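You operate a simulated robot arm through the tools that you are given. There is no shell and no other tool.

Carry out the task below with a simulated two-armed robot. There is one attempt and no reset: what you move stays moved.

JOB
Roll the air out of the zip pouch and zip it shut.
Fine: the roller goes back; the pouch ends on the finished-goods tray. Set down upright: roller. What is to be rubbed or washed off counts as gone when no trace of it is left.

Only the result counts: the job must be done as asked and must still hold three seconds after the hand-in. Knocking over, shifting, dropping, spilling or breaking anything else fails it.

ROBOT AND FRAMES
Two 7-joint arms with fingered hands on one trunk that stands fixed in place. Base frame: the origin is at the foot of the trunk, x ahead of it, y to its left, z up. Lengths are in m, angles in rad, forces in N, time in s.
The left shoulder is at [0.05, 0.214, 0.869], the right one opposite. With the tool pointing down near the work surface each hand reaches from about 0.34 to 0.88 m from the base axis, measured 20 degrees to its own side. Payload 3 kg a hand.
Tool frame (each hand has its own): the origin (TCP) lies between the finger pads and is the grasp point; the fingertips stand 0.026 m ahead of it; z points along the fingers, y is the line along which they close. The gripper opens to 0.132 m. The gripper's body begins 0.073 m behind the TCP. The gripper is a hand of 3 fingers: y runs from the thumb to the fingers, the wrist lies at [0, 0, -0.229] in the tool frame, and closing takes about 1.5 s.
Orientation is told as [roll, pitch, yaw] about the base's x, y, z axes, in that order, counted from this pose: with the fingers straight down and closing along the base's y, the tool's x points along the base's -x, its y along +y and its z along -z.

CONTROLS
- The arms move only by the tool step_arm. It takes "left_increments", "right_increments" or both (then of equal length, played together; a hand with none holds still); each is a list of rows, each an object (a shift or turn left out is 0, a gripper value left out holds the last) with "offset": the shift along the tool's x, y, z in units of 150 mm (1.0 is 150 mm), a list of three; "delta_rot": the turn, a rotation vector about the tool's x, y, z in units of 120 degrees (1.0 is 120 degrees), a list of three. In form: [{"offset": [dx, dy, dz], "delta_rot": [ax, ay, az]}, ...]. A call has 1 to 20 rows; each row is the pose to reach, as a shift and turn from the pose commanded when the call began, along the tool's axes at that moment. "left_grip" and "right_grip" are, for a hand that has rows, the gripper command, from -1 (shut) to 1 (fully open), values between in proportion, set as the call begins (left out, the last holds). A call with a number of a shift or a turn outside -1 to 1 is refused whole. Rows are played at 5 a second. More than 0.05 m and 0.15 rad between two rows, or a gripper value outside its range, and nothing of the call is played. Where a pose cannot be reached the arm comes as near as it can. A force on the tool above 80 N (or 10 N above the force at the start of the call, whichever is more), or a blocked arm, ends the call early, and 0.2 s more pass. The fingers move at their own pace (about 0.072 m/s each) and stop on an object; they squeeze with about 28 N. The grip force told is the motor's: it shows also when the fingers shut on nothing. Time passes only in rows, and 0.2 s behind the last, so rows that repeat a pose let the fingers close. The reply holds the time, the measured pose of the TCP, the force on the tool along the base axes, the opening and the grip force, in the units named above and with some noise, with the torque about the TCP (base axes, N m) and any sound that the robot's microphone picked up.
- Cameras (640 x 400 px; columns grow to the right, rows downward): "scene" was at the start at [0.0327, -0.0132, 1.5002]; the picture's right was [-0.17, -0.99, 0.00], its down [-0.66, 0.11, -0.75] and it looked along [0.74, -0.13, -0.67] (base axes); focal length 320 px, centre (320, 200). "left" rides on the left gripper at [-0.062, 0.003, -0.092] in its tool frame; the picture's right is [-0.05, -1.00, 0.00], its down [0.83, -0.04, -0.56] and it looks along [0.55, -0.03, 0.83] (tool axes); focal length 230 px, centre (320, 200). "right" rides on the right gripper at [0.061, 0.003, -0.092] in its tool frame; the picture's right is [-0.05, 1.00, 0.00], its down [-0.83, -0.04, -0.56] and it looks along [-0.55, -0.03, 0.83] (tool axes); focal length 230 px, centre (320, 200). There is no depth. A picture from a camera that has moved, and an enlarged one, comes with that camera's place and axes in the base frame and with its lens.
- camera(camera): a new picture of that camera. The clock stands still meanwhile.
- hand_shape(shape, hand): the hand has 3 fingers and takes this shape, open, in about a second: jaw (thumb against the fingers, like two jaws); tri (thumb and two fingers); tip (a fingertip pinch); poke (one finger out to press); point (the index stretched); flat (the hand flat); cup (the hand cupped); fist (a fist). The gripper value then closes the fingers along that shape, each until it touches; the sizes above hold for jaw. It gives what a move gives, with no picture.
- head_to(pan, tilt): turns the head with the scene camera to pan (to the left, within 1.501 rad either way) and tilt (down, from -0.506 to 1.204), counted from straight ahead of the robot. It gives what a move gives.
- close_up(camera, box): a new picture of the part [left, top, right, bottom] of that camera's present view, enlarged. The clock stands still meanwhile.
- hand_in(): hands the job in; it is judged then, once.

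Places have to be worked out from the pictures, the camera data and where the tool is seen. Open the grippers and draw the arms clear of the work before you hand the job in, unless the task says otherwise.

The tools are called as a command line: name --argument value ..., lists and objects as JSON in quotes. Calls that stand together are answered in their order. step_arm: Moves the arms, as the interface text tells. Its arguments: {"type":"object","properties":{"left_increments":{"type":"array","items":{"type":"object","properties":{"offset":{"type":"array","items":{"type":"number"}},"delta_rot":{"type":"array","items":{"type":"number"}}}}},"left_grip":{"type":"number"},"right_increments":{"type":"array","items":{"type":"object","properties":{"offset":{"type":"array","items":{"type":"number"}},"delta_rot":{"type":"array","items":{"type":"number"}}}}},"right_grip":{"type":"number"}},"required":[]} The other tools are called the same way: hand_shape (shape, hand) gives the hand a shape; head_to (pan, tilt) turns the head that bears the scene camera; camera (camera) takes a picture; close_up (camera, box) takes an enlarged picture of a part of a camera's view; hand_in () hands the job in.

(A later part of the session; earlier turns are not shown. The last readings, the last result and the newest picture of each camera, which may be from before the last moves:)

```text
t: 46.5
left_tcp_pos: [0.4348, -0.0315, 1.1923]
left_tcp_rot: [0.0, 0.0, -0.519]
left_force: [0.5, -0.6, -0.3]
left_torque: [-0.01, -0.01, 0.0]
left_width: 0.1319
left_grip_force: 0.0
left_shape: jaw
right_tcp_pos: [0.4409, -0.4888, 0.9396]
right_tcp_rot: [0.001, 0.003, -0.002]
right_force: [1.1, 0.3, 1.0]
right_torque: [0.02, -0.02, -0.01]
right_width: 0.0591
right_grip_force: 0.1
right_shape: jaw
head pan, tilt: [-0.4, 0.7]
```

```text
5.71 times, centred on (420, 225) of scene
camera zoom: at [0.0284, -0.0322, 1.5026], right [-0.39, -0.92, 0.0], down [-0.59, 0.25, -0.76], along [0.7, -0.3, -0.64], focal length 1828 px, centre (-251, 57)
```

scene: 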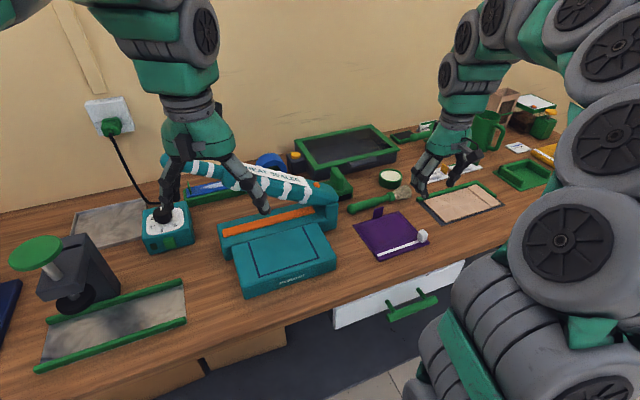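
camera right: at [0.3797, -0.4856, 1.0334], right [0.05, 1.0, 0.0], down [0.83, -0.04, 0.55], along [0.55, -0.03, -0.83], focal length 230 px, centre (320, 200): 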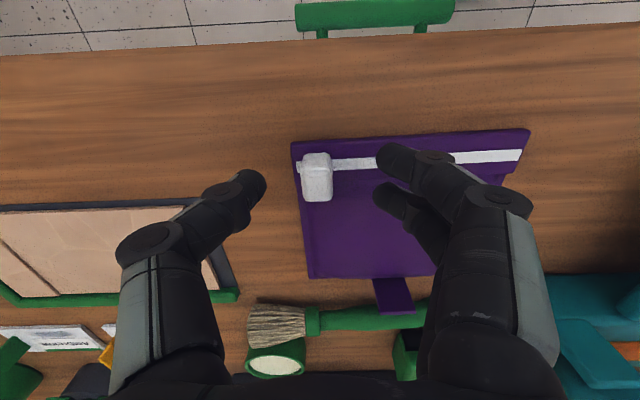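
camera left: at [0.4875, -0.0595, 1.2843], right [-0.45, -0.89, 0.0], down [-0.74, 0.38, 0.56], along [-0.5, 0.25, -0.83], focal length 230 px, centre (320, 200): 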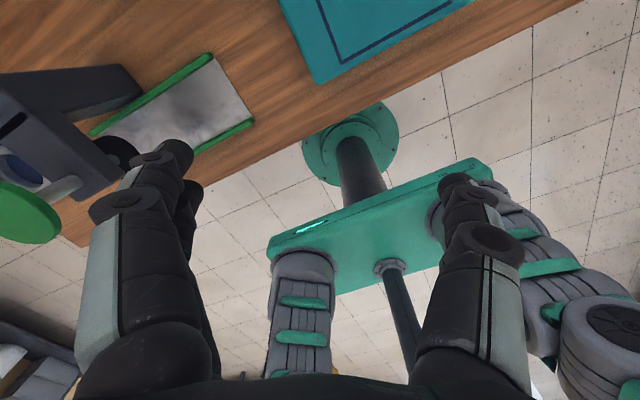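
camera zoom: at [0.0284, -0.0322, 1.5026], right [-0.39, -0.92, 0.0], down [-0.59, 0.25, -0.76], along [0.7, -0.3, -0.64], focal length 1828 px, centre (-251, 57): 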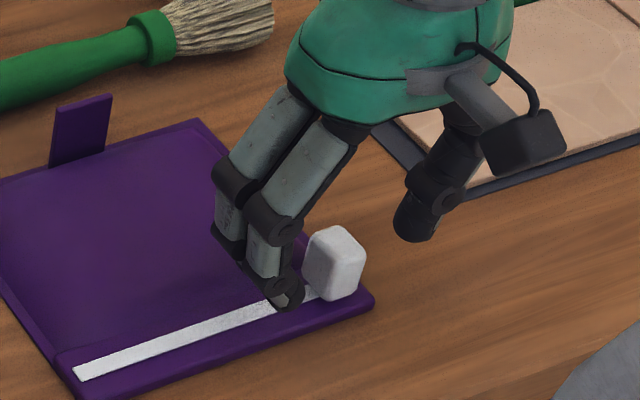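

Fingers are at slider height on both sides without contact. I close to pinch the slider.

step_arm --right_increments '[{"offset": [0, 0, 0]}, {"offset": [0, 0, 0]}, {"offset": [0, 0, 0]}, {"offset": [0, 0, 0]}, {"offset": [0, 0, 0]}]' --right_grip -1

camera --camera "right"

close_up --camera "scene" --box '[385, 190, 455, 260]'

```text
t: 47.8
left_tcp_pos: [0.435, -0.0325, 1.1927]
left_tcp_rot: [-0.001, 0.001, -0.521]
left_force: [-0.6, -0.2, -0.9]
left_torque: [0.04, 0.02, -0.04]
left_width: 0.1316
left_grip_force: 0.1
left_shape: jaw
right_tcp_pos: [0.4409, -0.4888, 0.9402]
right_tcp_rot: [0.001, 0.002, -0.002]
right_force: [-0.6, 0.2, 0.8]
right_torque: [0.03, 0.01, 0.01]
right_width: 0.007
right_grip_force: 27.7
right_shape: jaw
head pan, tilt: [-0.4, 0.7]
```

```text
taken
camera right: at [0.3798, -0.4858, 1.0337], right [0.05, 1.0, 0.0], down [0.83, -0.04, 0.55], along [0.55, -0.03, -0.83], focal length 230 px, centre (320, 200)
```

right: 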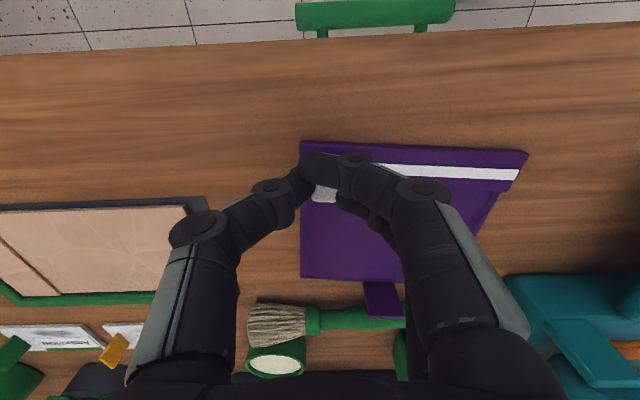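

```text
5.71 times, centred on (420, 225) of scene
camera zoom: at [0.0283, -0.0321, 1.5026], right [-0.39, -0.92, 0.0], down [-0.59, 0.25, -0.76], along [0.7, -0.3, -0.64], focal length 1828 px, centre (-251, 57)
```

zoom: 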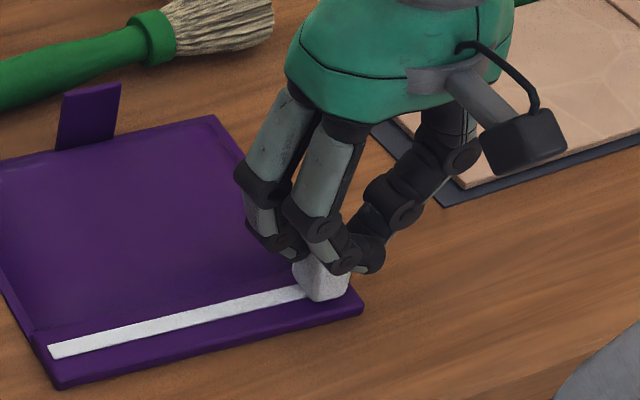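

The grip width is only 7 mm and the pouch has yawed a few degrees, so the pinch caught the slider off-centre. I open again and look where the slider is relative to the fingers.

step_arm --right_increments '[{"offset": [0, 0, 0]}, {"offset": [0, 0, 0]}, {"offset": [0, 0, 0]}, {"offset": [0, 0, 0]}]' --right_grip -0.1

close_up --camera "right" --box '[220, 120, 540, 320]'

close_up --camera "scene" --box '[345, 190, 455, 270]'

```text
t: 48.8
left_tcp_pos: [0.4345, -0.0308, 1.1919]
left_tcp_rot: [0.0, 0.001, -0.519]
left_force: [-0.3, 0.0, 0.3]
left_torque: [0.01, 0.03, 0.0]
left_width: 0.132
left_grip_force: 0.0
left_shape: jaw
right_tcp_pos: [0.4415, -0.4884, 0.9414]
right_tcp_rot: [0.0, 0.001, -0.001]
right_force: [-0.4, -0.6, 0.3]
right_torque: [0.02, 0.0, 0.02]
right_width: 0.0589
right_grip_force: 0.0
right_shape: jaw
head pan, tilt: [-0.4, 0.7]
```

```text
2.00 times, centred on (380, 220) of right
camera zoom: at [0.3799, -0.4859, 1.0338], right [0.05, 1.0, 0.0], down [0.83, -0.04, 0.55], along [0.55, -0.03, -0.83], focal length 460 px, centre (200, 160)
```

zoom: 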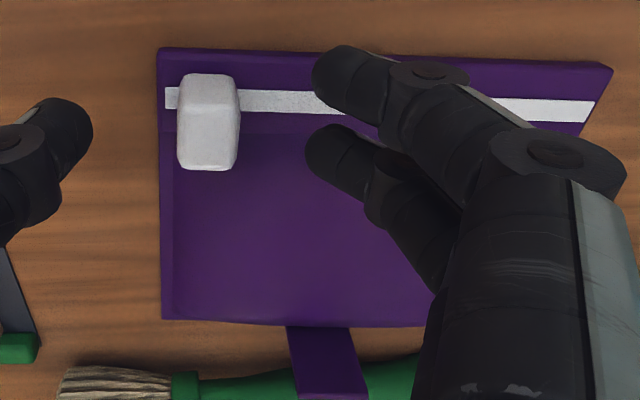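

```text
5.00 times, centred on (400, 230) of scene
camera zoom: at [0.0284, -0.0322, 1.5026], right [-0.39, -0.92, 0.0], down [-0.59, 0.25, -0.76], along [0.7, -0.3, -0.64], focal length 1600 px, centre (-80, 50)
```

zoom: 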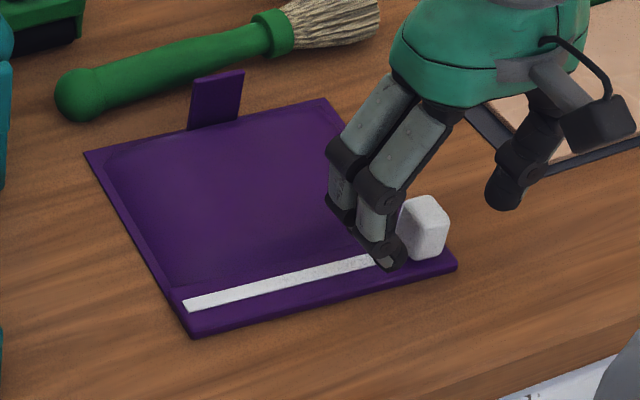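

The slider is unharmed and sits centred; a full squeeze makes the fingers slip off its corners. I instead cage it loosely (opening about 0.024) and push it 20 mm toward +y with the thumb, to see whether it slides in its rail or drags the pouch.

step_arm --right_increments '[{"offset": [-0.013, 0, 0]}, {"offset": [-0.013, 0, 0]}, {"offset": [-0.013, 0, 0]}]' --right_grip -0.636

step_arm --right_increments '[{"offset": [0, 0.033, 0]}, {"offset": [0, 0.067, 0]}, {"offset": [0, 0.1, 0]}, {"offset": [0, 0.133, 0]}]'

close_up --camera "right" --box '[220, 120, 540, 320]'

close_up --camera "scene" --box '[345, 190, 455, 270]'

```text
t: 49.5
left_tcp_pos: [0.4354, -0.0305, 1.1923]
left_tcp_rot: [0.001, 0.0, -0.522]
left_force: [0.7, 0.9, -0.7]
left_torque: [-0.02, 0.01, 0.0]
left_width: 0.1321
left_grip_force: 0.0
left_shape: jaw
right_tcp_pos: [0.4425, -0.4892, 0.9404]
right_tcp_rot: [0.001, 0.002, -0.001]
right_force: [0.0, -0.2, -0.6]
right_torque: [-0.03, 0.02, 0.01]
right_width: 0.0245
right_grip_force: 0.0
right_shape: jaw
head pan, tilt: [-0.4, 0.7]
```

```text
t: 50.5
left_tcp_pos: [0.4357, -0.0311, 1.1932]
left_tcp_rot: [0.0, -0.001, -0.522]
left_force: [0.1, -0.4, -0.6]
left_torque: [0.04, 0.0, -0.04]
left_width: 0.1317
left_grip_force: 0.1
left_shape: jaw
right_tcp_pos: [0.4431, -0.4687, 0.941]
right_tcp_rot: [0.0, 0.001, 0.0]
right_force: [-0.5, -0.4, -0.6]
right_torque: [0.02, -0.01, 0.0]
right_width: 0.0244
right_grip_force: 0.0
right_shape: jaw
head pan, tilt: [-0.4, 0.7]
```

```text
2.00 times, centred on (380, 220) of right
camera zoom: at [0.3821, -0.4652, 1.0334], right [0.05, 1.0, 0.0], down [0.83, -0.04, 0.55], along [0.55, -0.03, -0.83], focal length 460 px, centre (200, 160)
```

zoom: 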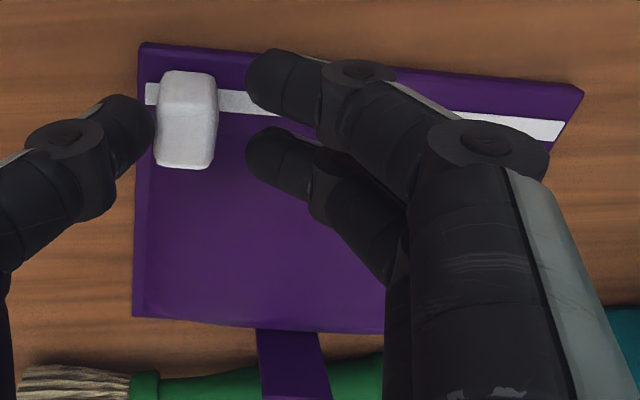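

```text
5.00 times, centred on (400, 230) of scene
camera zoom: at [0.0283, -0.0321, 1.5026], right [-0.39, -0.92, 0.0], down [-0.59, 0.25, -0.76], along [0.7, -0.3, -0.64], focal length 1600 px, centre (-80, 50)
```

zoom: 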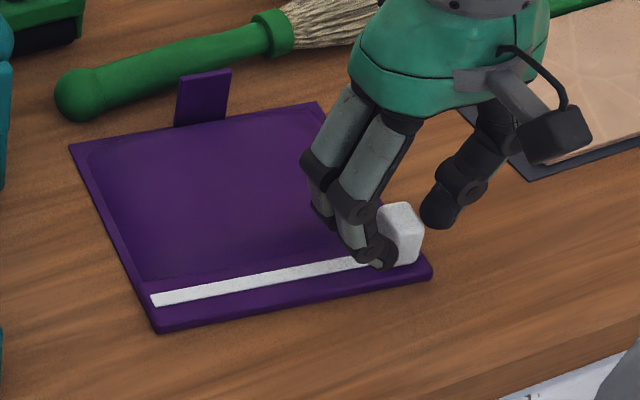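

The whole pouch slid and turned with the slider, so it must be held while zipping. My plan: use the right hand on the tab to drag and turn the pouch so its tab faces the left arm, hold the tab with the left hand, then slide the zip with the right. First I raise the right hand clear of the slider.

step_arm --right_increments '[{"offset": [0, -0.02, 0]}, {"offset": [0, -0.02, -0.2]}, {"offset": [0, -0.02, -0.45]}, {"offset": [0, -0.02, -0.75]}, {"offset": [0, -0.02, -0.95]}]' --right_grip -0.3

camera --camera "right"

close_up --camera "scene" --box '[345, 190, 455, 270]'

```text
t: 51.8
left_tcp_pos: [0.4337, -0.0307, 1.1926]
left_tcp_rot: [0.0, 0.0, -0.523]
left_force: [-0.4, -0.5, -0.3]
left_torque: [-0.02, -0.01, -0.01]
left_width: 0.132
left_grip_force: 0.2
left_shape: jaw
right_tcp_pos: [0.4439, -0.4706, 1.0814]
right_tcp_rot: [0.004, 0.002, 0.0]
right_force: [0.1, 0.3, -0.1]
right_torque: [0.04, 0.01, 0.02]
right_width: 0.046
right_grip_force: 0.3
right_shape: jaw
head pan, tilt: [-0.4, 0.7]
```

```text
taken
camera right: at [0.3824, -0.4677, 1.1745], right [0.05, 1.0, 0.0], down [0.83, -0.04, 0.55], along [0.55, -0.03, -0.83], focal length 230 px, centre (320, 200)
```

right: 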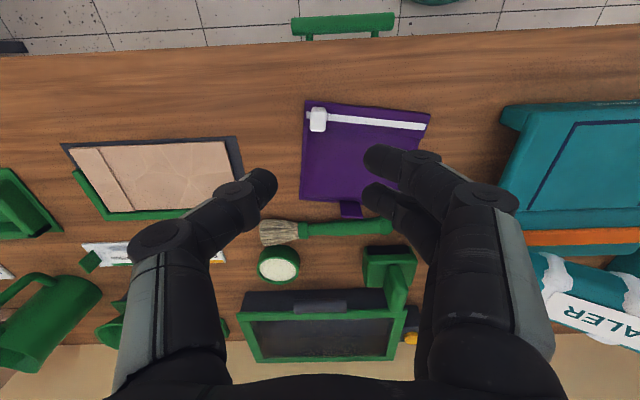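

```text
5.00 times, centred on (400, 230) of scene
camera zoom: at [0.0283, -0.0321, 1.5026], right [-0.39, -0.92, 0.0], down [-0.59, 0.25, -0.76], along [0.7, -0.3, -0.64], focal length 1600 px, centre (-80, 50)
```

zoom: 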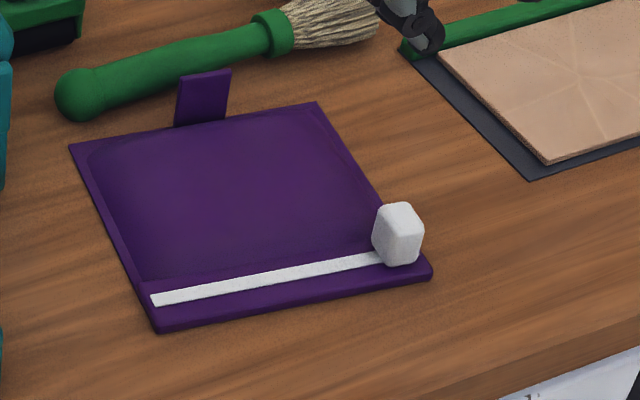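

The pouch is now centred near (0.504, −0.417), turned about −7.6°, with its tab at about (0.567, −0.426). I turn the right hand by −98° in yaw so it can pinch the tab's flat faces, moving above the tab.

step_arm --right_increments '[{"offset": [-0.068, 0.025, 0], "delta_rot": [0, 0, 0.068]}, {"offset": [-0.137, 0.05, 0], "delta_rot": [0, 0, 0.135]}, {"offset": [-0.205, 0.074, 0], "delta_rot": [0, 0, 0.203]}, {"offset": [-0.273, 0.099, 0], "delta_rot": [0, 0, 0.271]}, {"offset": [-0.342, 0.124, 0], "delta_rot": [0, 0, 0.339]}, {"offset": [-0.41, 0.149, 0], "delta_rot": [0, 0, 0.406]}, {"offset": [-0.478, 0.173, 0], "delta_rot": [0, 0, 0.474]}, {"offset": [-0.547, 0.198, 0], "delta_rot": [0, 0, 0.542]}, {"offset": [-0.615, 0.223, 0], "delta_rot": [0, 0, 0.61]}, {"offset": [-0.683, 0.248, 0], "delta_rot": [0, 0, 0.677]}, {"offset": [-0.752, 0.272, 0], "delta_rot": [0, 0, 0.745]}, {"offset": [-0.82, 0.297, 0], "delta_rot": [0, 0, 0.813]}]' --right_grip -0.5

camera --camera "right"

camera --camera "scene"

```text
t: 54.4
left_tcp_pos: [0.4344, -0.0321, 1.1918]
left_tcp_rot: [0.0, 0.001, -0.523]
left_force: [-0.4, 0.0, -0.3]
left_torque: [-0.01, 0.03, -0.01]
left_width: 0.1317
left_grip_force: 0.1
left_shape: jaw
right_tcp_pos: [0.5672, -0.4276, 1.0841]
right_tcp_rot: [-0.002, -0.002, -1.704]
right_force: [-0.3, -0.3, 0.7]
right_torque: [-0.02, -0.01, -0.02]
right_width: 0.0336
right_grip_force: 0.0
right_shape: jaw
head pan, tilt: [-0.4, 0.7]
```

```text
taken
camera right: at [0.5785, -0.3665, 1.1769], right [0.98, -0.19, 0.0], down [-0.15, -0.82, 0.56], along [-0.1, -0.55, -0.83], focal length 230 px, centre (320, 200)
```

right: 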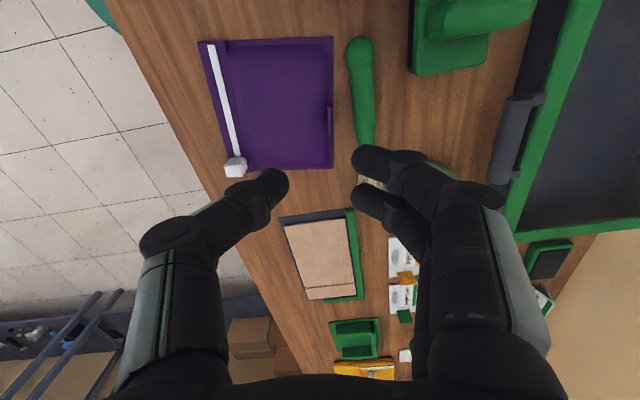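

```text
taken
```

scene: 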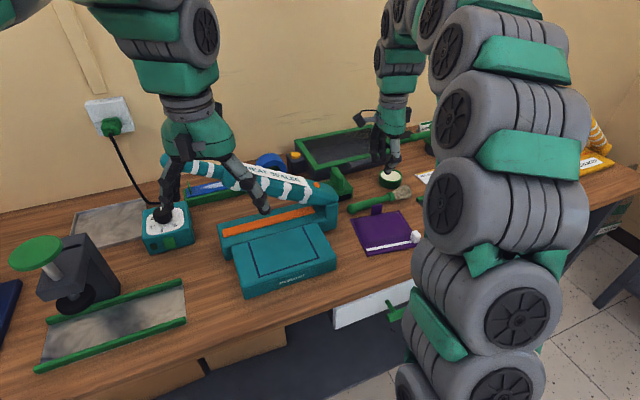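

The yaw of −98° is reached without trouble. I zoom the right camera on the tab and brush.

close_up --camera "right" --box '[190, 20, 400, 190]'

```text
2.35 times, centred on (295, 105) of right
camera zoom: at [0.5785, -0.3665, 1.1769], right [0.98, -0.19, 0.0], down [-0.15, -0.82, 0.56], along [-0.1, -0.55, -0.83], focal length 541 px, centre (379, 424)
```

zoom: 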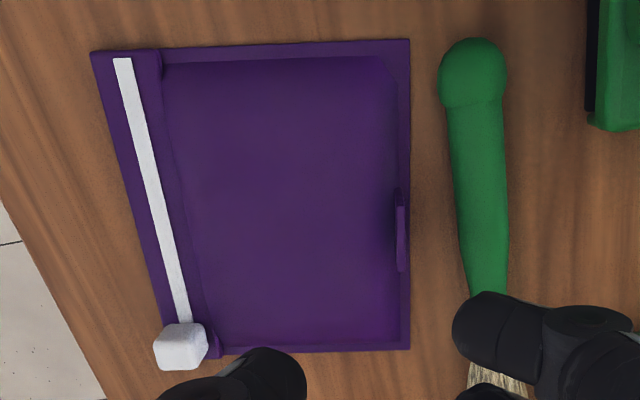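

Relative to the hand, the tab is 9.5 mm further along +x; the brush handle's front is at about x 0.602, so I narrow the opening to 0.024 and lower to z ≈ 0.99 for a check.

step_arm --right_increments '[{"offset": [0, 0.063, 0.15]}, {"offset": [0, 0.063, 0.4]}, {"offset": [0, 0.063, 0.62]}]' --right_grip -0.62

close_up --camera "right" --box '[190, 60, 450, 260]'

close_up --camera "scene" --box '[345, 170, 425, 230]'

```text
t: 55.1
left_tcp_pos: [0.4364, -0.0321, 1.1923]
left_tcp_rot: [-0.001, -0.001, -0.52]
left_force: [0.2, -0.2, -0.1]
left_torque: [0.0, -0.04, 0.01]
left_width: 0.132
left_grip_force: 0.1
left_shape: jaw
right_tcp_pos: [0.5754, -0.4276, 0.9917]
right_tcp_rot: [-0.001, -0.002, -1.704]
right_force: [-0.2, -0.9, 0.4]
right_torque: [-0.03, 0.0, 0.0]
right_width: 0.0256
right_grip_force: 0.0
right_shape: jaw
head pan, tilt: [-0.4, 0.7]
```

```text
2.00 times, centred on (320, 160) of right
camera zoom: at [0.5866, -0.3675, 1.0836], right [0.98, -0.18, 0.0], down [-0.15, -0.82, 0.56], along [-0.1, -0.55, -0.83], focal length 460 px, centre (320, 280)
```

zoom: 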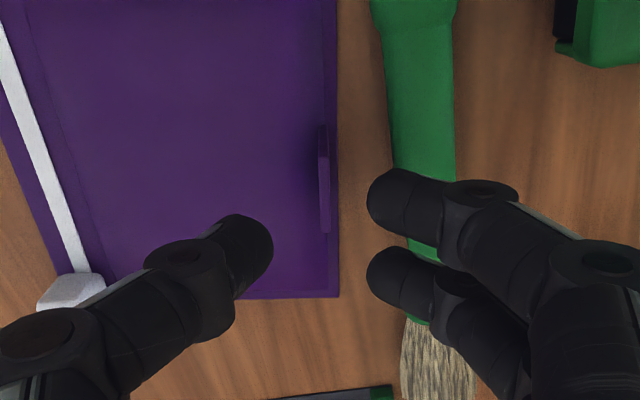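

```text
6.67 times, centred on (385, 200) of scene
camera zoom: at [0.0284, -0.0322, 1.5026], right [-0.39, -0.92, 0.0], down [-0.59, 0.25, -0.76], along [0.7, -0.3, -0.64], focal length 2133 px, centre (-113, 200)
```

zoom: 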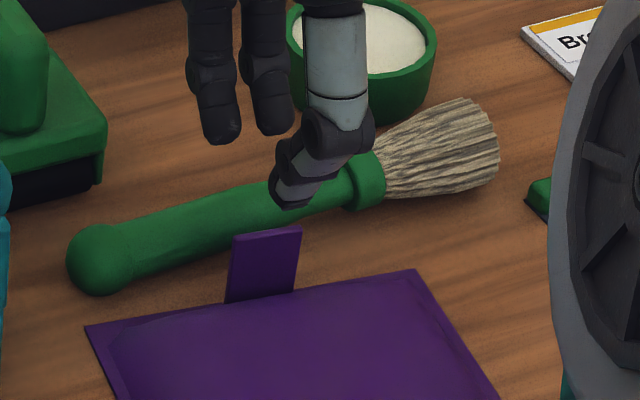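

Tab is centred between thumb and fingers in both views. I lower to TCP z ≈ 0.953, keeping fingertips above the brush handle level.

step_arm --right_increments '[{"offset": [0, 0, 0.1]}, {"offset": [0, 0, 0.19]}, {"offset": [0, 0, 0.26]}]'

close_up --camera "right" --box '[190, 100, 450, 300]'

close_up --camera "scene" --box '[345, 170, 425, 230]'

```text
t: 56.0
left_tcp_pos: [0.434, -0.0318, 1.192]
left_tcp_rot: [-0.001, -0.001, -0.521]
left_force: [0.6, 0.0, -0.7]
left_torque: [0.0, 0.0, 0.0]
left_width: 0.1318
left_grip_force: 0.1
left_shape: jaw
right_tcp_pos: [0.5756, -0.4278, 0.952]
right_tcp_rot: [-0.004, 0.0, -1.703]
right_force: [-0.3, 1.2, -0.4]
right_torque: [0.03, 0.0, -0.02]
right_width: 0.0256
right_grip_force: 0.1
right_shape: jaw
head pan, tilt: [-0.4, 0.7]
```

```text
2.00 times, centred on (320, 200) of right
camera zoom: at [0.587, -0.3677, 1.0448], right [0.98, -0.18, 0.0], down [-0.15, -0.82, 0.56], along [-0.1, -0.55, -0.83], focal length 460 px, centre (320, 200)
```

zoom: 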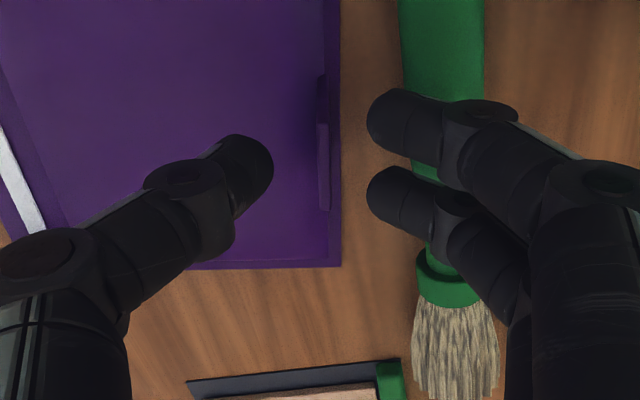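

```text
6.67 times, centred on (385, 200) of scene
camera zoom: at [0.0284, -0.0322, 1.5026], right [-0.39, -0.92, 0.0], down [-0.59, 0.25, -0.76], along [0.7, -0.3, -0.64], focal length 2133 px, centre (-113, 200)
```

zoom: 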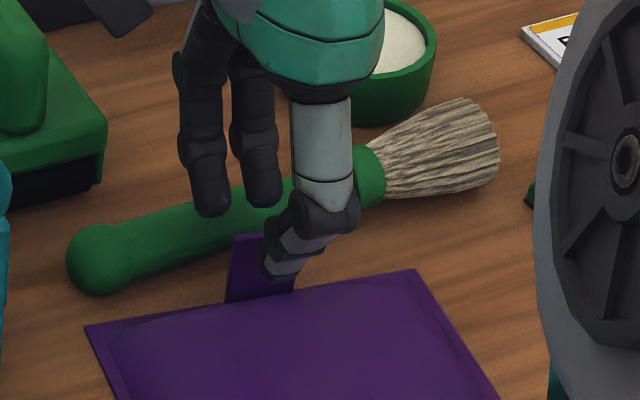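

Alignment is good and nothing touches. I close the right gripper on the tab.

step_arm --right_increments '[{"offset": [0, 0, 0]}, {"offset": [0, 0, 0]}, {"offset": [0, 0, 0]}, {"offset": [0, 0, 0]}]' --right_grip -1

close_up --camera "right" --box '[190, 100, 450, 300]'

close_up --camera "scene" --box '[345, 170, 445, 260]'

```text
t: 57.0
left_tcp_pos: [0.4348, -0.0316, 1.192]
left_tcp_rot: [0.0, -0.001, -0.521]
left_force: [0.2, -0.8, 1.5]
left_torque: [0.02, -0.02, 0.02]
left_width: 0.132
left_grip_force: 0.1
left_shape: jaw
right_tcp_pos: [0.5762, -0.4291, 0.9515]
right_tcp_rot: [-0.002, -0.001, -1.702]
right_force: [2.2, -0.3, 9.5]
right_torque: [0.0, -0.01, -0.06]
right_width: 0.0001
right_grip_force: 28.1
right_shape: jaw
head pan, tilt: [-0.4, 0.7]
```

```text
2.00 times, centred on (320, 200) of right
camera zoom: at [0.5874, -0.3677, 1.0453], right [0.98, -0.18, 0.0], down [-0.15, -0.82, 0.56], along [-0.1, -0.55, -0.83], focal length 460 px, centre (320, 200)
```

zoom: 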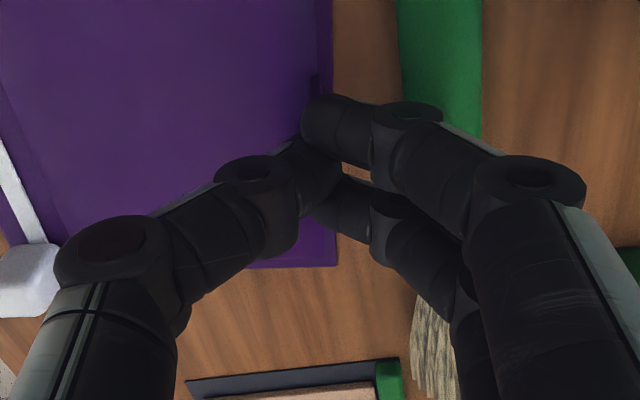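

```text
4.44 times, centred on (395, 215) of scene
camera zoom: at [0.0283, -0.0321, 1.5026], right [-0.39, -0.92, 0.0], down [-0.59, 0.25, -0.77], along [0.7, -0.3, -0.64], focal length 1422 px, centre (-13, 133)
```

zoom: 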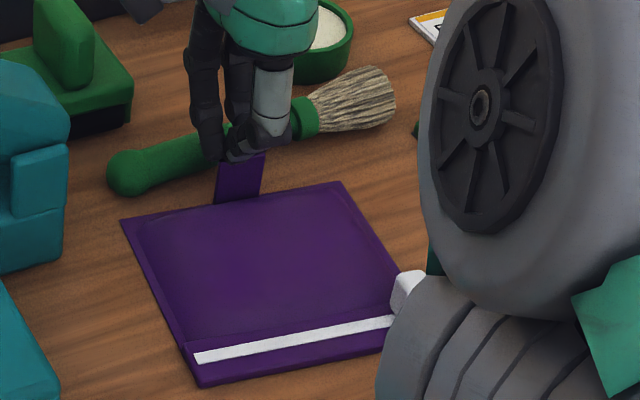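

The grip reads nearly zero width, plausible for a thin tab, but I must verify it is held. I drag 30 mm toward −x and check whether the pouch follows.

step_arm --right_increments '[{"offset": [-0.009, -0.066, 0]}, {"offset": [-0.018, -0.132, 0]}, {"offset": [-0.027, -0.198, 0]}]'

close_up --camera "scene" --box '[345, 170, 445, 260]'

camera --camera "right"

```text
t: 57.8
left_tcp_pos: [0.4352, -0.0319, 1.1927]
left_tcp_rot: [-0.002, 0.0, -0.519]
left_force: [0.0, -0.8, 0.8]
left_torque: [0.0, -0.01, 0.01]
left_width: 0.132
left_grip_force: 0.1
left_shape: jaw
right_tcp_pos: [0.5456, -0.4281, 0.9524]
right_tcp_rot: [-0.001, -0.001, -1.703]
right_force: [8.4, 0.8, 21.3]
right_torque: [-0.07, -0.2, 0.05]
right_width: 0.0
right_grip_force: 28.0
right_shape: jaw
head pan, tilt: [-0.4, 0.7]
```

```text
4.44 times, centred on (395, 215) of scene
camera zoom: at [0.0283, -0.032, 1.5026], right [-0.39, -0.92, 0.0], down [-0.59, 0.25, -0.77], along [0.7, -0.3, -0.64], focal length 1422 px, centre (-13, 133)
```

zoom: 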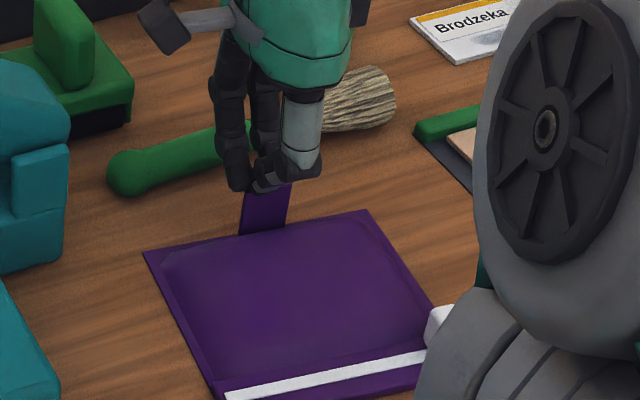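

```text
taken
camera right: at [0.5571, -0.3677, 1.0451], right [0.98, -0.18, 0.0], down [-0.15, -0.82, 0.56], along [-0.1, -0.55, -0.83], focal length 230 px, centre (320, 200)
```

right: 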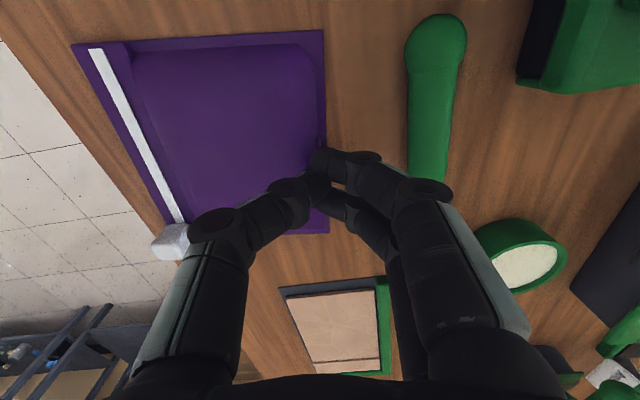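

The pouch followed, but 21 N of vertical force shows the fingers are pushing down. I raise 4 mm to see whether the pinch holds with the load relieved.

step_arm --right_increments '[{"offset": [0, 0, -0.013]}, {"offset": [0, 0, -0.027]}]'

close_up --camera "scene" --box '[365, 185, 425, 230]'

```text
t: 58.4
left_tcp_pos: [0.4341, -0.0319, 1.1926]
left_tcp_rot: [-0.001, -0.001, -0.522]
left_force: [-0.4, -0.1, 0.4]
left_torque: [0.02, -0.01, 0.02]
left_width: 0.1319
left_grip_force: 0.0
left_shape: jaw
right_tcp_pos: [0.5444, -0.4294, 0.9553]
right_tcp_rot: [-0.004, -0.001, -1.704]
right_force: [0.9, 0.7, -0.2]
right_torque: [-0.02, -0.02, -0.03]
right_width: 0.0002
right_grip_force: 27.8
right_shape: jaw
head pan, tilt: [-0.4, 0.7]
```

```text
8.89 times, centred on (395, 208) of scene
camera zoom: at [0.0283, -0.0322, 1.5026], right [-0.39, -0.92, 0.0], down [-0.59, 0.25, -0.76], along [0.7, -0.3, -0.64], focal length 2844 px, centre (-347, 133)
```

zoom: 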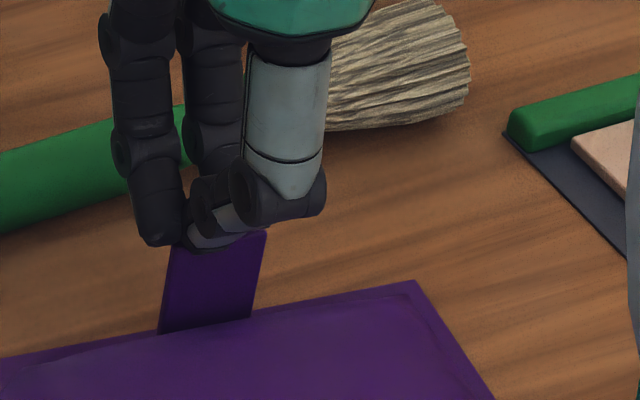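

The fingers had closed just above the tab's top edge, pushing it by friction. With more room from the brush now, I open again and check the tab's position before re-gripping lower.

step_arm --right_increments '[{"offset": [0, 0, -0.1]}, {"offset": [0, 0, -0.2]}, {"offset": [0, 0, -0.2]}, {"offset": [0, 0, -0.2]}]' --right_grip -0.45

close_up --camera "right" --box '[60, 20, 460, 270]'

close_up --camera "scene" --box '[345, 170, 445, 260]'

```text
t: 59.4
left_tcp_pos: [0.4349, -0.0311, 1.1923]
left_tcp_rot: [0.0, -0.002, -0.524]
left_force: [0.6, -0.3, 0.1]
left_torque: [-0.02, -0.01, 0.02]
left_width: 0.1321
left_grip_force: 0.1
left_shape: jaw
right_tcp_pos: [0.5463, -0.4293, 0.9855]
right_tcp_rot: [-0.002, -0.001, -1.703]
right_force: [-0.2, -0.2, 0.3]
right_torque: [-0.04, -0.01, 0.02]
right_width: 0.0361
right_grip_force: 0.0
right_shape: jaw
head pan, tilt: [-0.4, 0.7]
```

```text
1.60 times, centred on (260, 145) of right
camera zoom: at [0.5581, -0.3685, 1.0791], right [0.98, -0.18, 0.0], down [-0.15, -0.82, 0.56], along [-0.1, -0.55, -0.83], focal length 368 px, centre (416, 288)
```

zoom: 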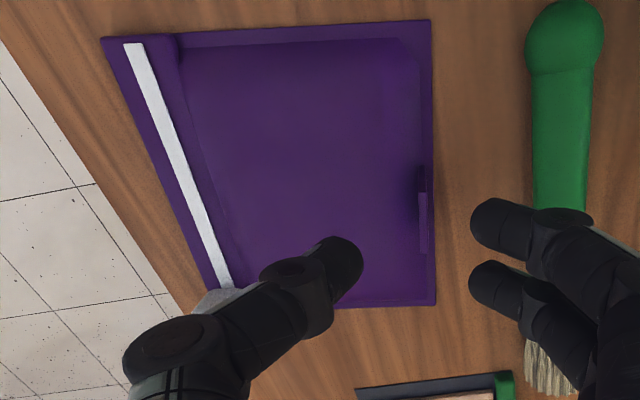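

```text
4.44 times, centred on (395, 215) of scene
camera zoom: at [0.0283, -0.0322, 1.5026], right [-0.39, -0.92, 0.0], down [-0.59, 0.25, -0.76], along [0.7, -0.3, -0.64], focal length 1422 px, centre (-13, 133)
```

zoom: 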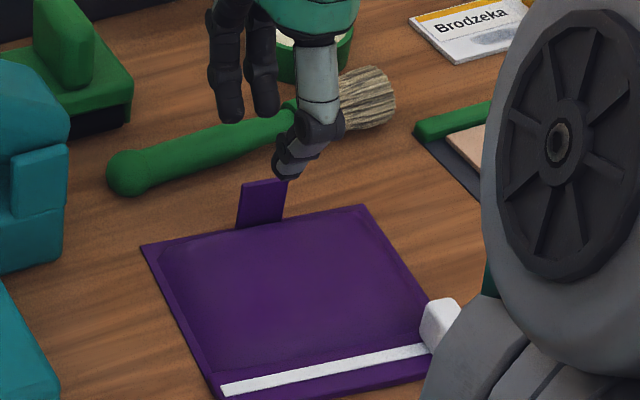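

The tab is just 3 mm off in +ty. I correct that, lower to TCP z ≈ 0.938 and check forces.

step_arm --right_increments '[{"offset": [0, 0.02, 0.1]}, {"offset": [0, 0.02, 0.2]}, {"offset": [0, 0.02, 0.28]}, {"offset": [0, 0.02, 0.315]}]'

close_up --camera "scene" --box '[365, 185, 425, 230]'

close_up --camera "right" --box '[160, 70, 480, 270]'

```text
t: 60.4
left_tcp_pos: [0.4353, -0.0303, 1.1928]
left_tcp_rot: [-0.001, 0.001, -0.522]
left_force: [-0.6, 0.2, 0.0]
left_torque: [0.01, -0.02, -0.02]
left_width: 0.1322
left_grip_force: 0.0
left_shape: jaw
right_tcp_pos: [0.5488, -0.4276, 0.9381]
right_tcp_rot: [-0.004, -0.003, -1.704]
right_force: [-0.3, 0.2, -0.2]
right_torque: [-0.03, -0.01, -0.01]
right_width: 0.0356
right_grip_force: 0.0
right_shape: jaw
head pan, tilt: [-0.4, 0.7]
```

```text
8.89 times, centred on (395, 208) of scene
camera zoom: at [0.0284, -0.0322, 1.5026], right [-0.39, -0.92, 0.0], down [-0.59, 0.25, -0.76], along [0.7, -0.3, -0.64], focal length 2844 px, centre (-347, 133)
```

zoom: 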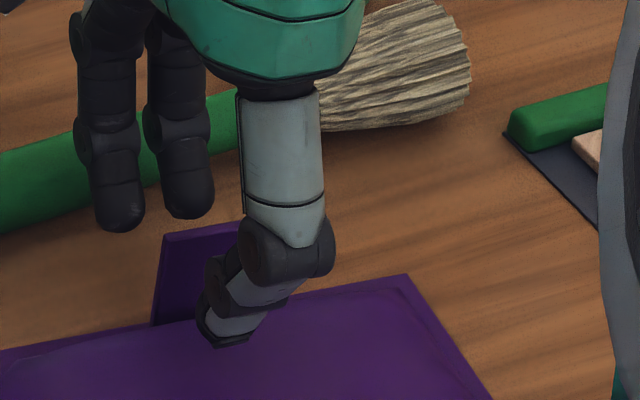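

```text
2.00 times, centred on (320, 170) of right
camera zoom: at [0.5602, -0.3677, 1.0308], right [0.98, -0.18, 0.0], down [-0.15, -0.82, 0.56], along [-0.1, -0.55, -0.83], focal length 460 px, centre (320, 260)
```

zoom: 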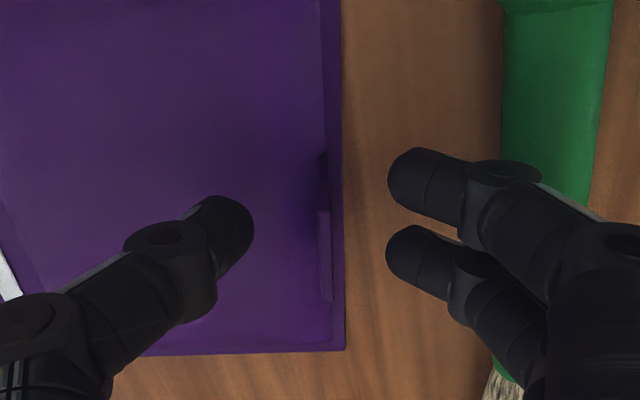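

Thumb and fingers straddle the tab with the TCP right at its upper part. I close.

step_arm --right_increments '[{"offset": [0, 0, 0]}, {"offset": [0, 0, 0]}, {"offset": [0, 0, 0]}, {"offset": [0, 0, 0]}, {"offset": [0, 0, 0]}]' --right_grip -1

close_up --camera "scene" --box '[365, 185, 425, 230]'

close_up --camera "right" --box '[160, 70, 480, 270]'

```text
t: 61.5
left_tcp_pos: [0.4339, -0.0312, 1.1912]
left_tcp_rot: [0.0, 0.0, -0.521]
left_force: [0.4, 0.0, -0.2]
left_torque: [0.0, -0.01, 0.0]
left_width: 0.1318
left_grip_force: 0.1
left_shape: jaw
right_tcp_pos: [0.5482, -0.4279, 0.9382]
right_tcp_rot: [0.0, 0.0, -1.705]
right_force: [0.7, -0.3, -0.2]
right_torque: [-0.02, -0.01, -0.03]
right_width: 0.0
right_grip_force: 27.6
right_shape: jaw
head pan, tilt: [-0.4, 0.7]
```

```text
8.89 times, centred on (395, 208) of scene
camera zoom: at [0.0284, -0.0322, 1.5026], right [-0.39, -0.92, 0.0], down [-0.59, 0.25, -0.76], along [0.7, -0.3, -0.64], focal length 2844 px, centre (-347, 133)
```

zoom: 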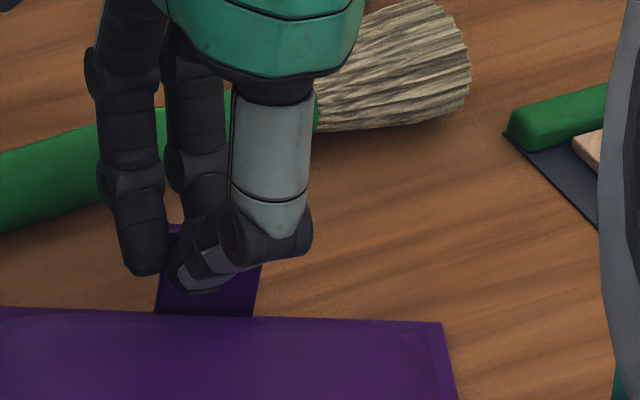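

```text
2.00 times, centred on (320, 170) of right
camera zoom: at [0.5604, -0.3677, 1.0311], right [0.98, -0.18, 0.0], down [-0.15, -0.82, 0.56], along [-0.1, -0.55, -0.83], focal length 460 px, centre (320, 260)
```

zoom: 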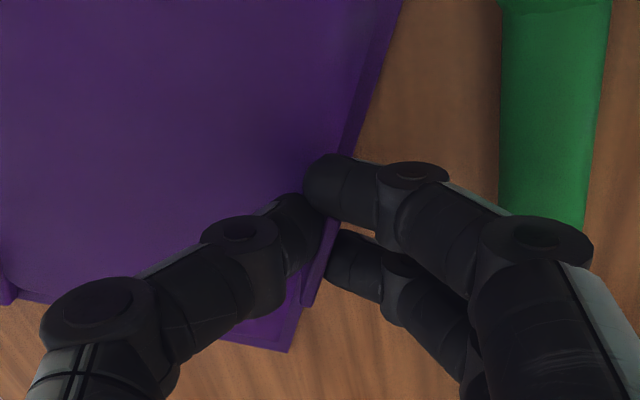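

The pinch was about 8 mm off along the tab and turned the pouch. I open and re-measure.

step_arm --right_increments '[{"offset": [0, 0, 0]}, {"offset": [0, 0, 0]}, {"offset": [0, 0, -0.15]}, {"offset": [0, 0, -0.35]}, {"offset": [0, 0, -0.5]}]' --right_grip -0.45

camera --camera "right"

close_up --camera "scene" --box '[330, 180, 450, 270]'

```text
t: 62.8
left_tcp_pos: [0.4353, -0.032, 1.1923]
left_tcp_rot: [-0.001, 0.0, -0.523]
left_force: [0.7, 1.1, 0.2]
left_torque: [-0.02, 0.0, 0.02]
left_width: 0.1317
left_grip_force: 0.2
left_shape: jaw
right_tcp_pos: [0.5482, -0.429, 1.0144]
right_tcp_rot: [-0.002, 0.0, -1.703]
right_force: [0.6, 0.6, 0.2]
right_torque: [-0.02, 0.01, 0.02]
right_width: 0.0361
right_grip_force: 0.1
right_shape: jaw
head pan, tilt: [-0.4, 0.7]
```

```text
taken
camera right: at [0.5597, -0.3682, 1.1075], right [0.98, -0.18, 0.0], down [-0.15, -0.82, 0.56], along [-0.1, -0.55, -0.83], focal length 230 px, centre (320, 200)
```

right: 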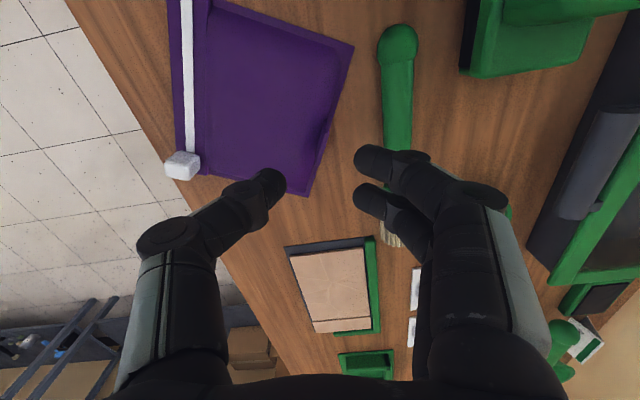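

```text
4.44 times, centred on (390, 225) of scene
camera zoom: at [0.0283, -0.0322, 1.5026], right [-0.39, -0.92, 0.0], down [-0.59, 0.25, -0.76], along [0.7, -0.3, -0.64], focal length 1422 px, centre (9, 89)
```

zoom: 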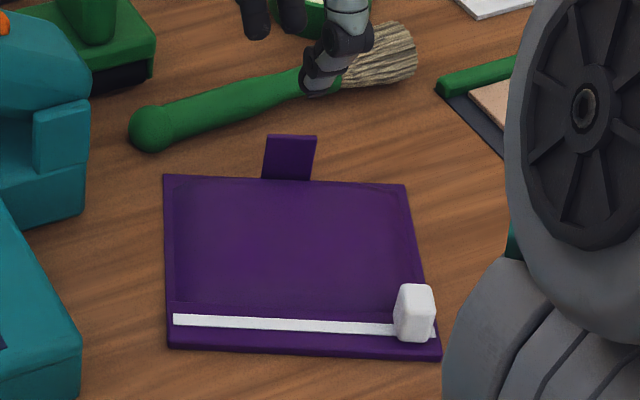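

The pouch is now centred near (0.482, −0.40) at yaw about −26°, tab near (0.542, −0.432). I zoom on the tab in the right camera for a precise re-grip.

close_up --camera "right" --box '[240, 80, 400, 200]'

close_up --camera "scene" --box '[360, 190, 430, 240]'

```text
3.33 times, centred on (320, 140) of right
camera zoom: at [0.5597, -0.3682, 1.1075], right [0.98, -0.18, 0.0], down [-0.15, -0.82, 0.56], along [-0.1, -0.55, -0.83], focal length 767 px, centre (320, 400)
```

zoom: 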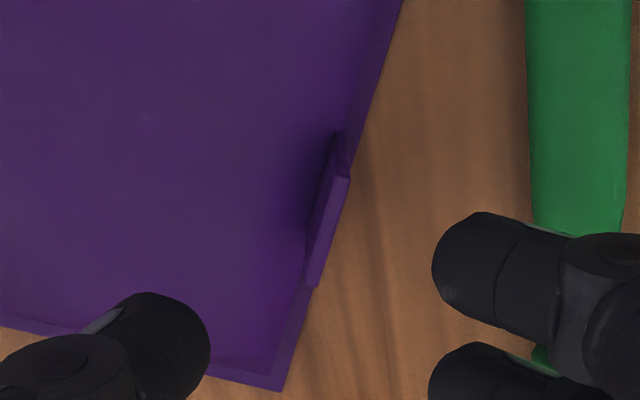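

```text
8.00 times, centred on (395, 215) of scene
camera zoom: at [0.0283, -0.0322, 1.5026], right [-0.39, -0.92, 0.0], down [-0.59, 0.25, -0.76], along [0.7, -0.3, -0.64], focal length 2560 px, centre (-280, 80)
```

zoom: 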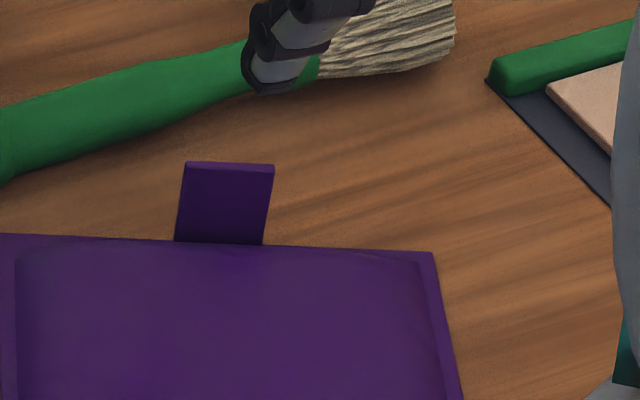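

Tab centre is about (0.548, −0.4345), turned −25°. I rotate the hand to match (yaw −115°) and shift 5 mm, then check alignment.

step_arm --right_increments '[{"offset": [-0.012, 0.002, 0], "delta_rot": [0, 0, 0.05]}, {"offset": [-0.024, 0.004, 0], "delta_rot": [0, 0, 0.1]}, {"offset": [-0.036, 0.005, 0.08], "delta_rot": [0, 0, 0.145]}, {"offset": [-0.036, 0.005, 0.15], "delta_rot": [0, 0, 0.145]}]'

close_up --camera "right" --box '[220, 80, 420, 220]'

```text
t: 63.8
left_tcp_pos: [0.4354, -0.0314, 1.1923]
left_tcp_rot: [0.001, -0.001, -0.523]
left_force: [-0.5, -0.7, 0.5]
left_torque: [-0.01, -0.03, 0.0]
left_width: 0.1318
left_grip_force: 0.1
left_shape: jaw
right_tcp_pos: [0.5501, -0.4333, 0.9906]
right_tcp_rot: [0.0, 0.0, -2.009]
right_force: [0.0, 0.1, 0.1]
right_torque: [0.0, 0.02, -0.01]
right_width: 0.0361
right_grip_force: 0.0
right_shape: jaw
head pan, tilt: [-0.4, 0.7]
```

```text
2.86 times, centred on (320, 150) of right
camera zoom: at [0.5782, -0.3791, 1.0838], right [0.88, -0.47, 0.0], down [-0.39, -0.73, 0.56], along [-0.26, -0.49, -0.83], focal length 657 px, centre (320, 343)
```

zoom: 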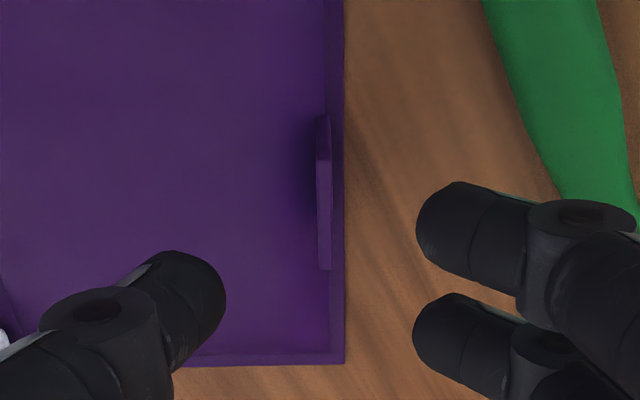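

Aligned to within 2 mm. I apply that small correction, lower to TCP z ≈ 0.935 and close on the tab.

step_arm --right_increments '[{"offset": [-0.013, 0.007, 0.13]}, {"offset": [-0.013, 0.007, 0.26]}, {"offset": [-0.013, 0.007, 0.34]}, {"offset": [-0.013, 0.007, 0.37]}]'

close_up --camera "right" --box '[200, 100, 440, 280]'

step_arm --right_increments '[{"offset": [0, 0, 0]}, {"offset": [0, 0, 0]}, {"offset": [0, 0, 0]}, {"offset": [0, 0, 0]}, {"offset": [0, 0, 0]}]' --right_grip -1

close_up --camera "right" --box '[200, 100, 440, 280]'

close_up --camera "scene" --box '[330, 180, 450, 270]'

```text
t: 64.8
left_tcp_pos: [0.4349, -0.0306, 1.1924]
left_tcp_rot: [0.001, 0.003, -0.521]
left_force: [0.3, 0.5, -0.7]
left_torque: [-0.02, -0.03, -0.03]
left_width: 0.1319
left_grip_force: 0.1
left_shape: jaw
right_tcp_pos: [0.5502, -0.4362, 0.9343]
right_tcp_rot: [-0.001, -0.001, -2.006]
right_force: [-0.9, -0.3, -0.3]
right_torque: [0.01, 0.01, 0.02]
right_width: 0.0359
right_grip_force: 0.1
right_shape: jaw
head pan, tilt: [-0.4, 0.7]
```

```text
2.22 times, centred on (320, 190) of right
camera zoom: at [0.5786, -0.3818, 1.0277], right [0.88, -0.47, 0.0], down [-0.39, -0.73, 0.56], along [-0.26, -0.49, -0.83], focal length 511 px, centre (320, 222)
```

zoom: 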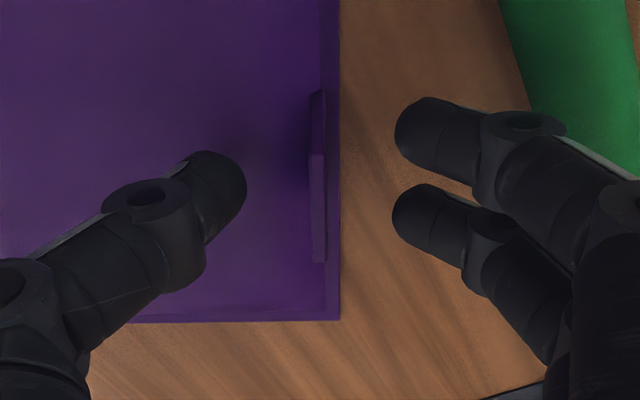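

```text
t: 66.0
left_tcp_pos: [0.4345, -0.0317, 1.1912]
left_tcp_rot: [0.0, 0.001, -0.52]
left_force: [-0.6, -1.0, -0.5]
left_torque: [0.0, 0.0, -0.04]
left_width: 0.1317
left_grip_force: 0.0
left_shape: jaw
right_tcp_pos: [0.5492, -0.4363, 0.9341]
right_tcp_rot: [-0.002, -0.001, -2.006]
right_force: [0.6, -0.6, -0.8]
right_torque: [0.0, -0.05, 0.0]
right_width: 0.0
right_grip_force: 27.9
right_shape: jaw
head pan, tilt: [-0.4, 0.7]
```

```text
2.22 times, centred on (320, 190) of right
camera zoom: at [0.5787, -0.3819, 1.0278], right [0.88, -0.47, 0.0], down [-0.39, -0.73, 0.56], along [-0.26, -0.49, -0.83], focal length 511 px, centre (320, 222)
```

zoom: 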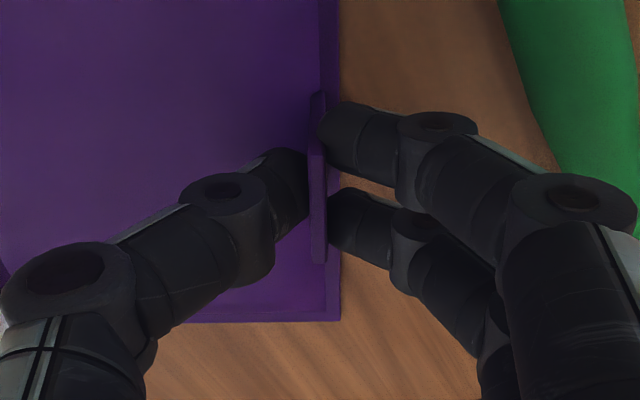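

```text
4.44 times, centred on (390, 225) of scene
camera zoom: at [0.0284, -0.0322, 1.5026], right [-0.39, -0.92, 0.0], down [-0.59, 0.25, -0.76], along [0.7, -0.3, -0.64], focal length 1422 px, centre (9, 89)
```

zoom: 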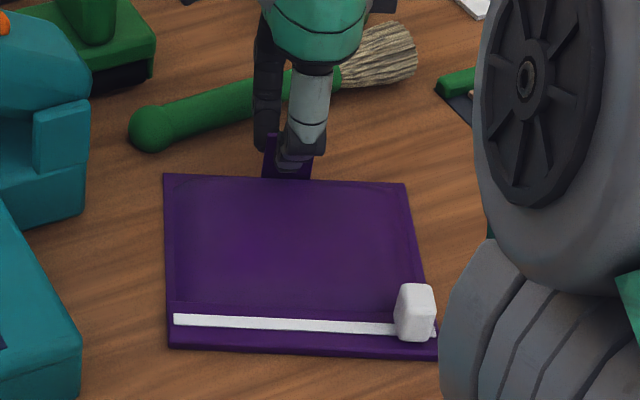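

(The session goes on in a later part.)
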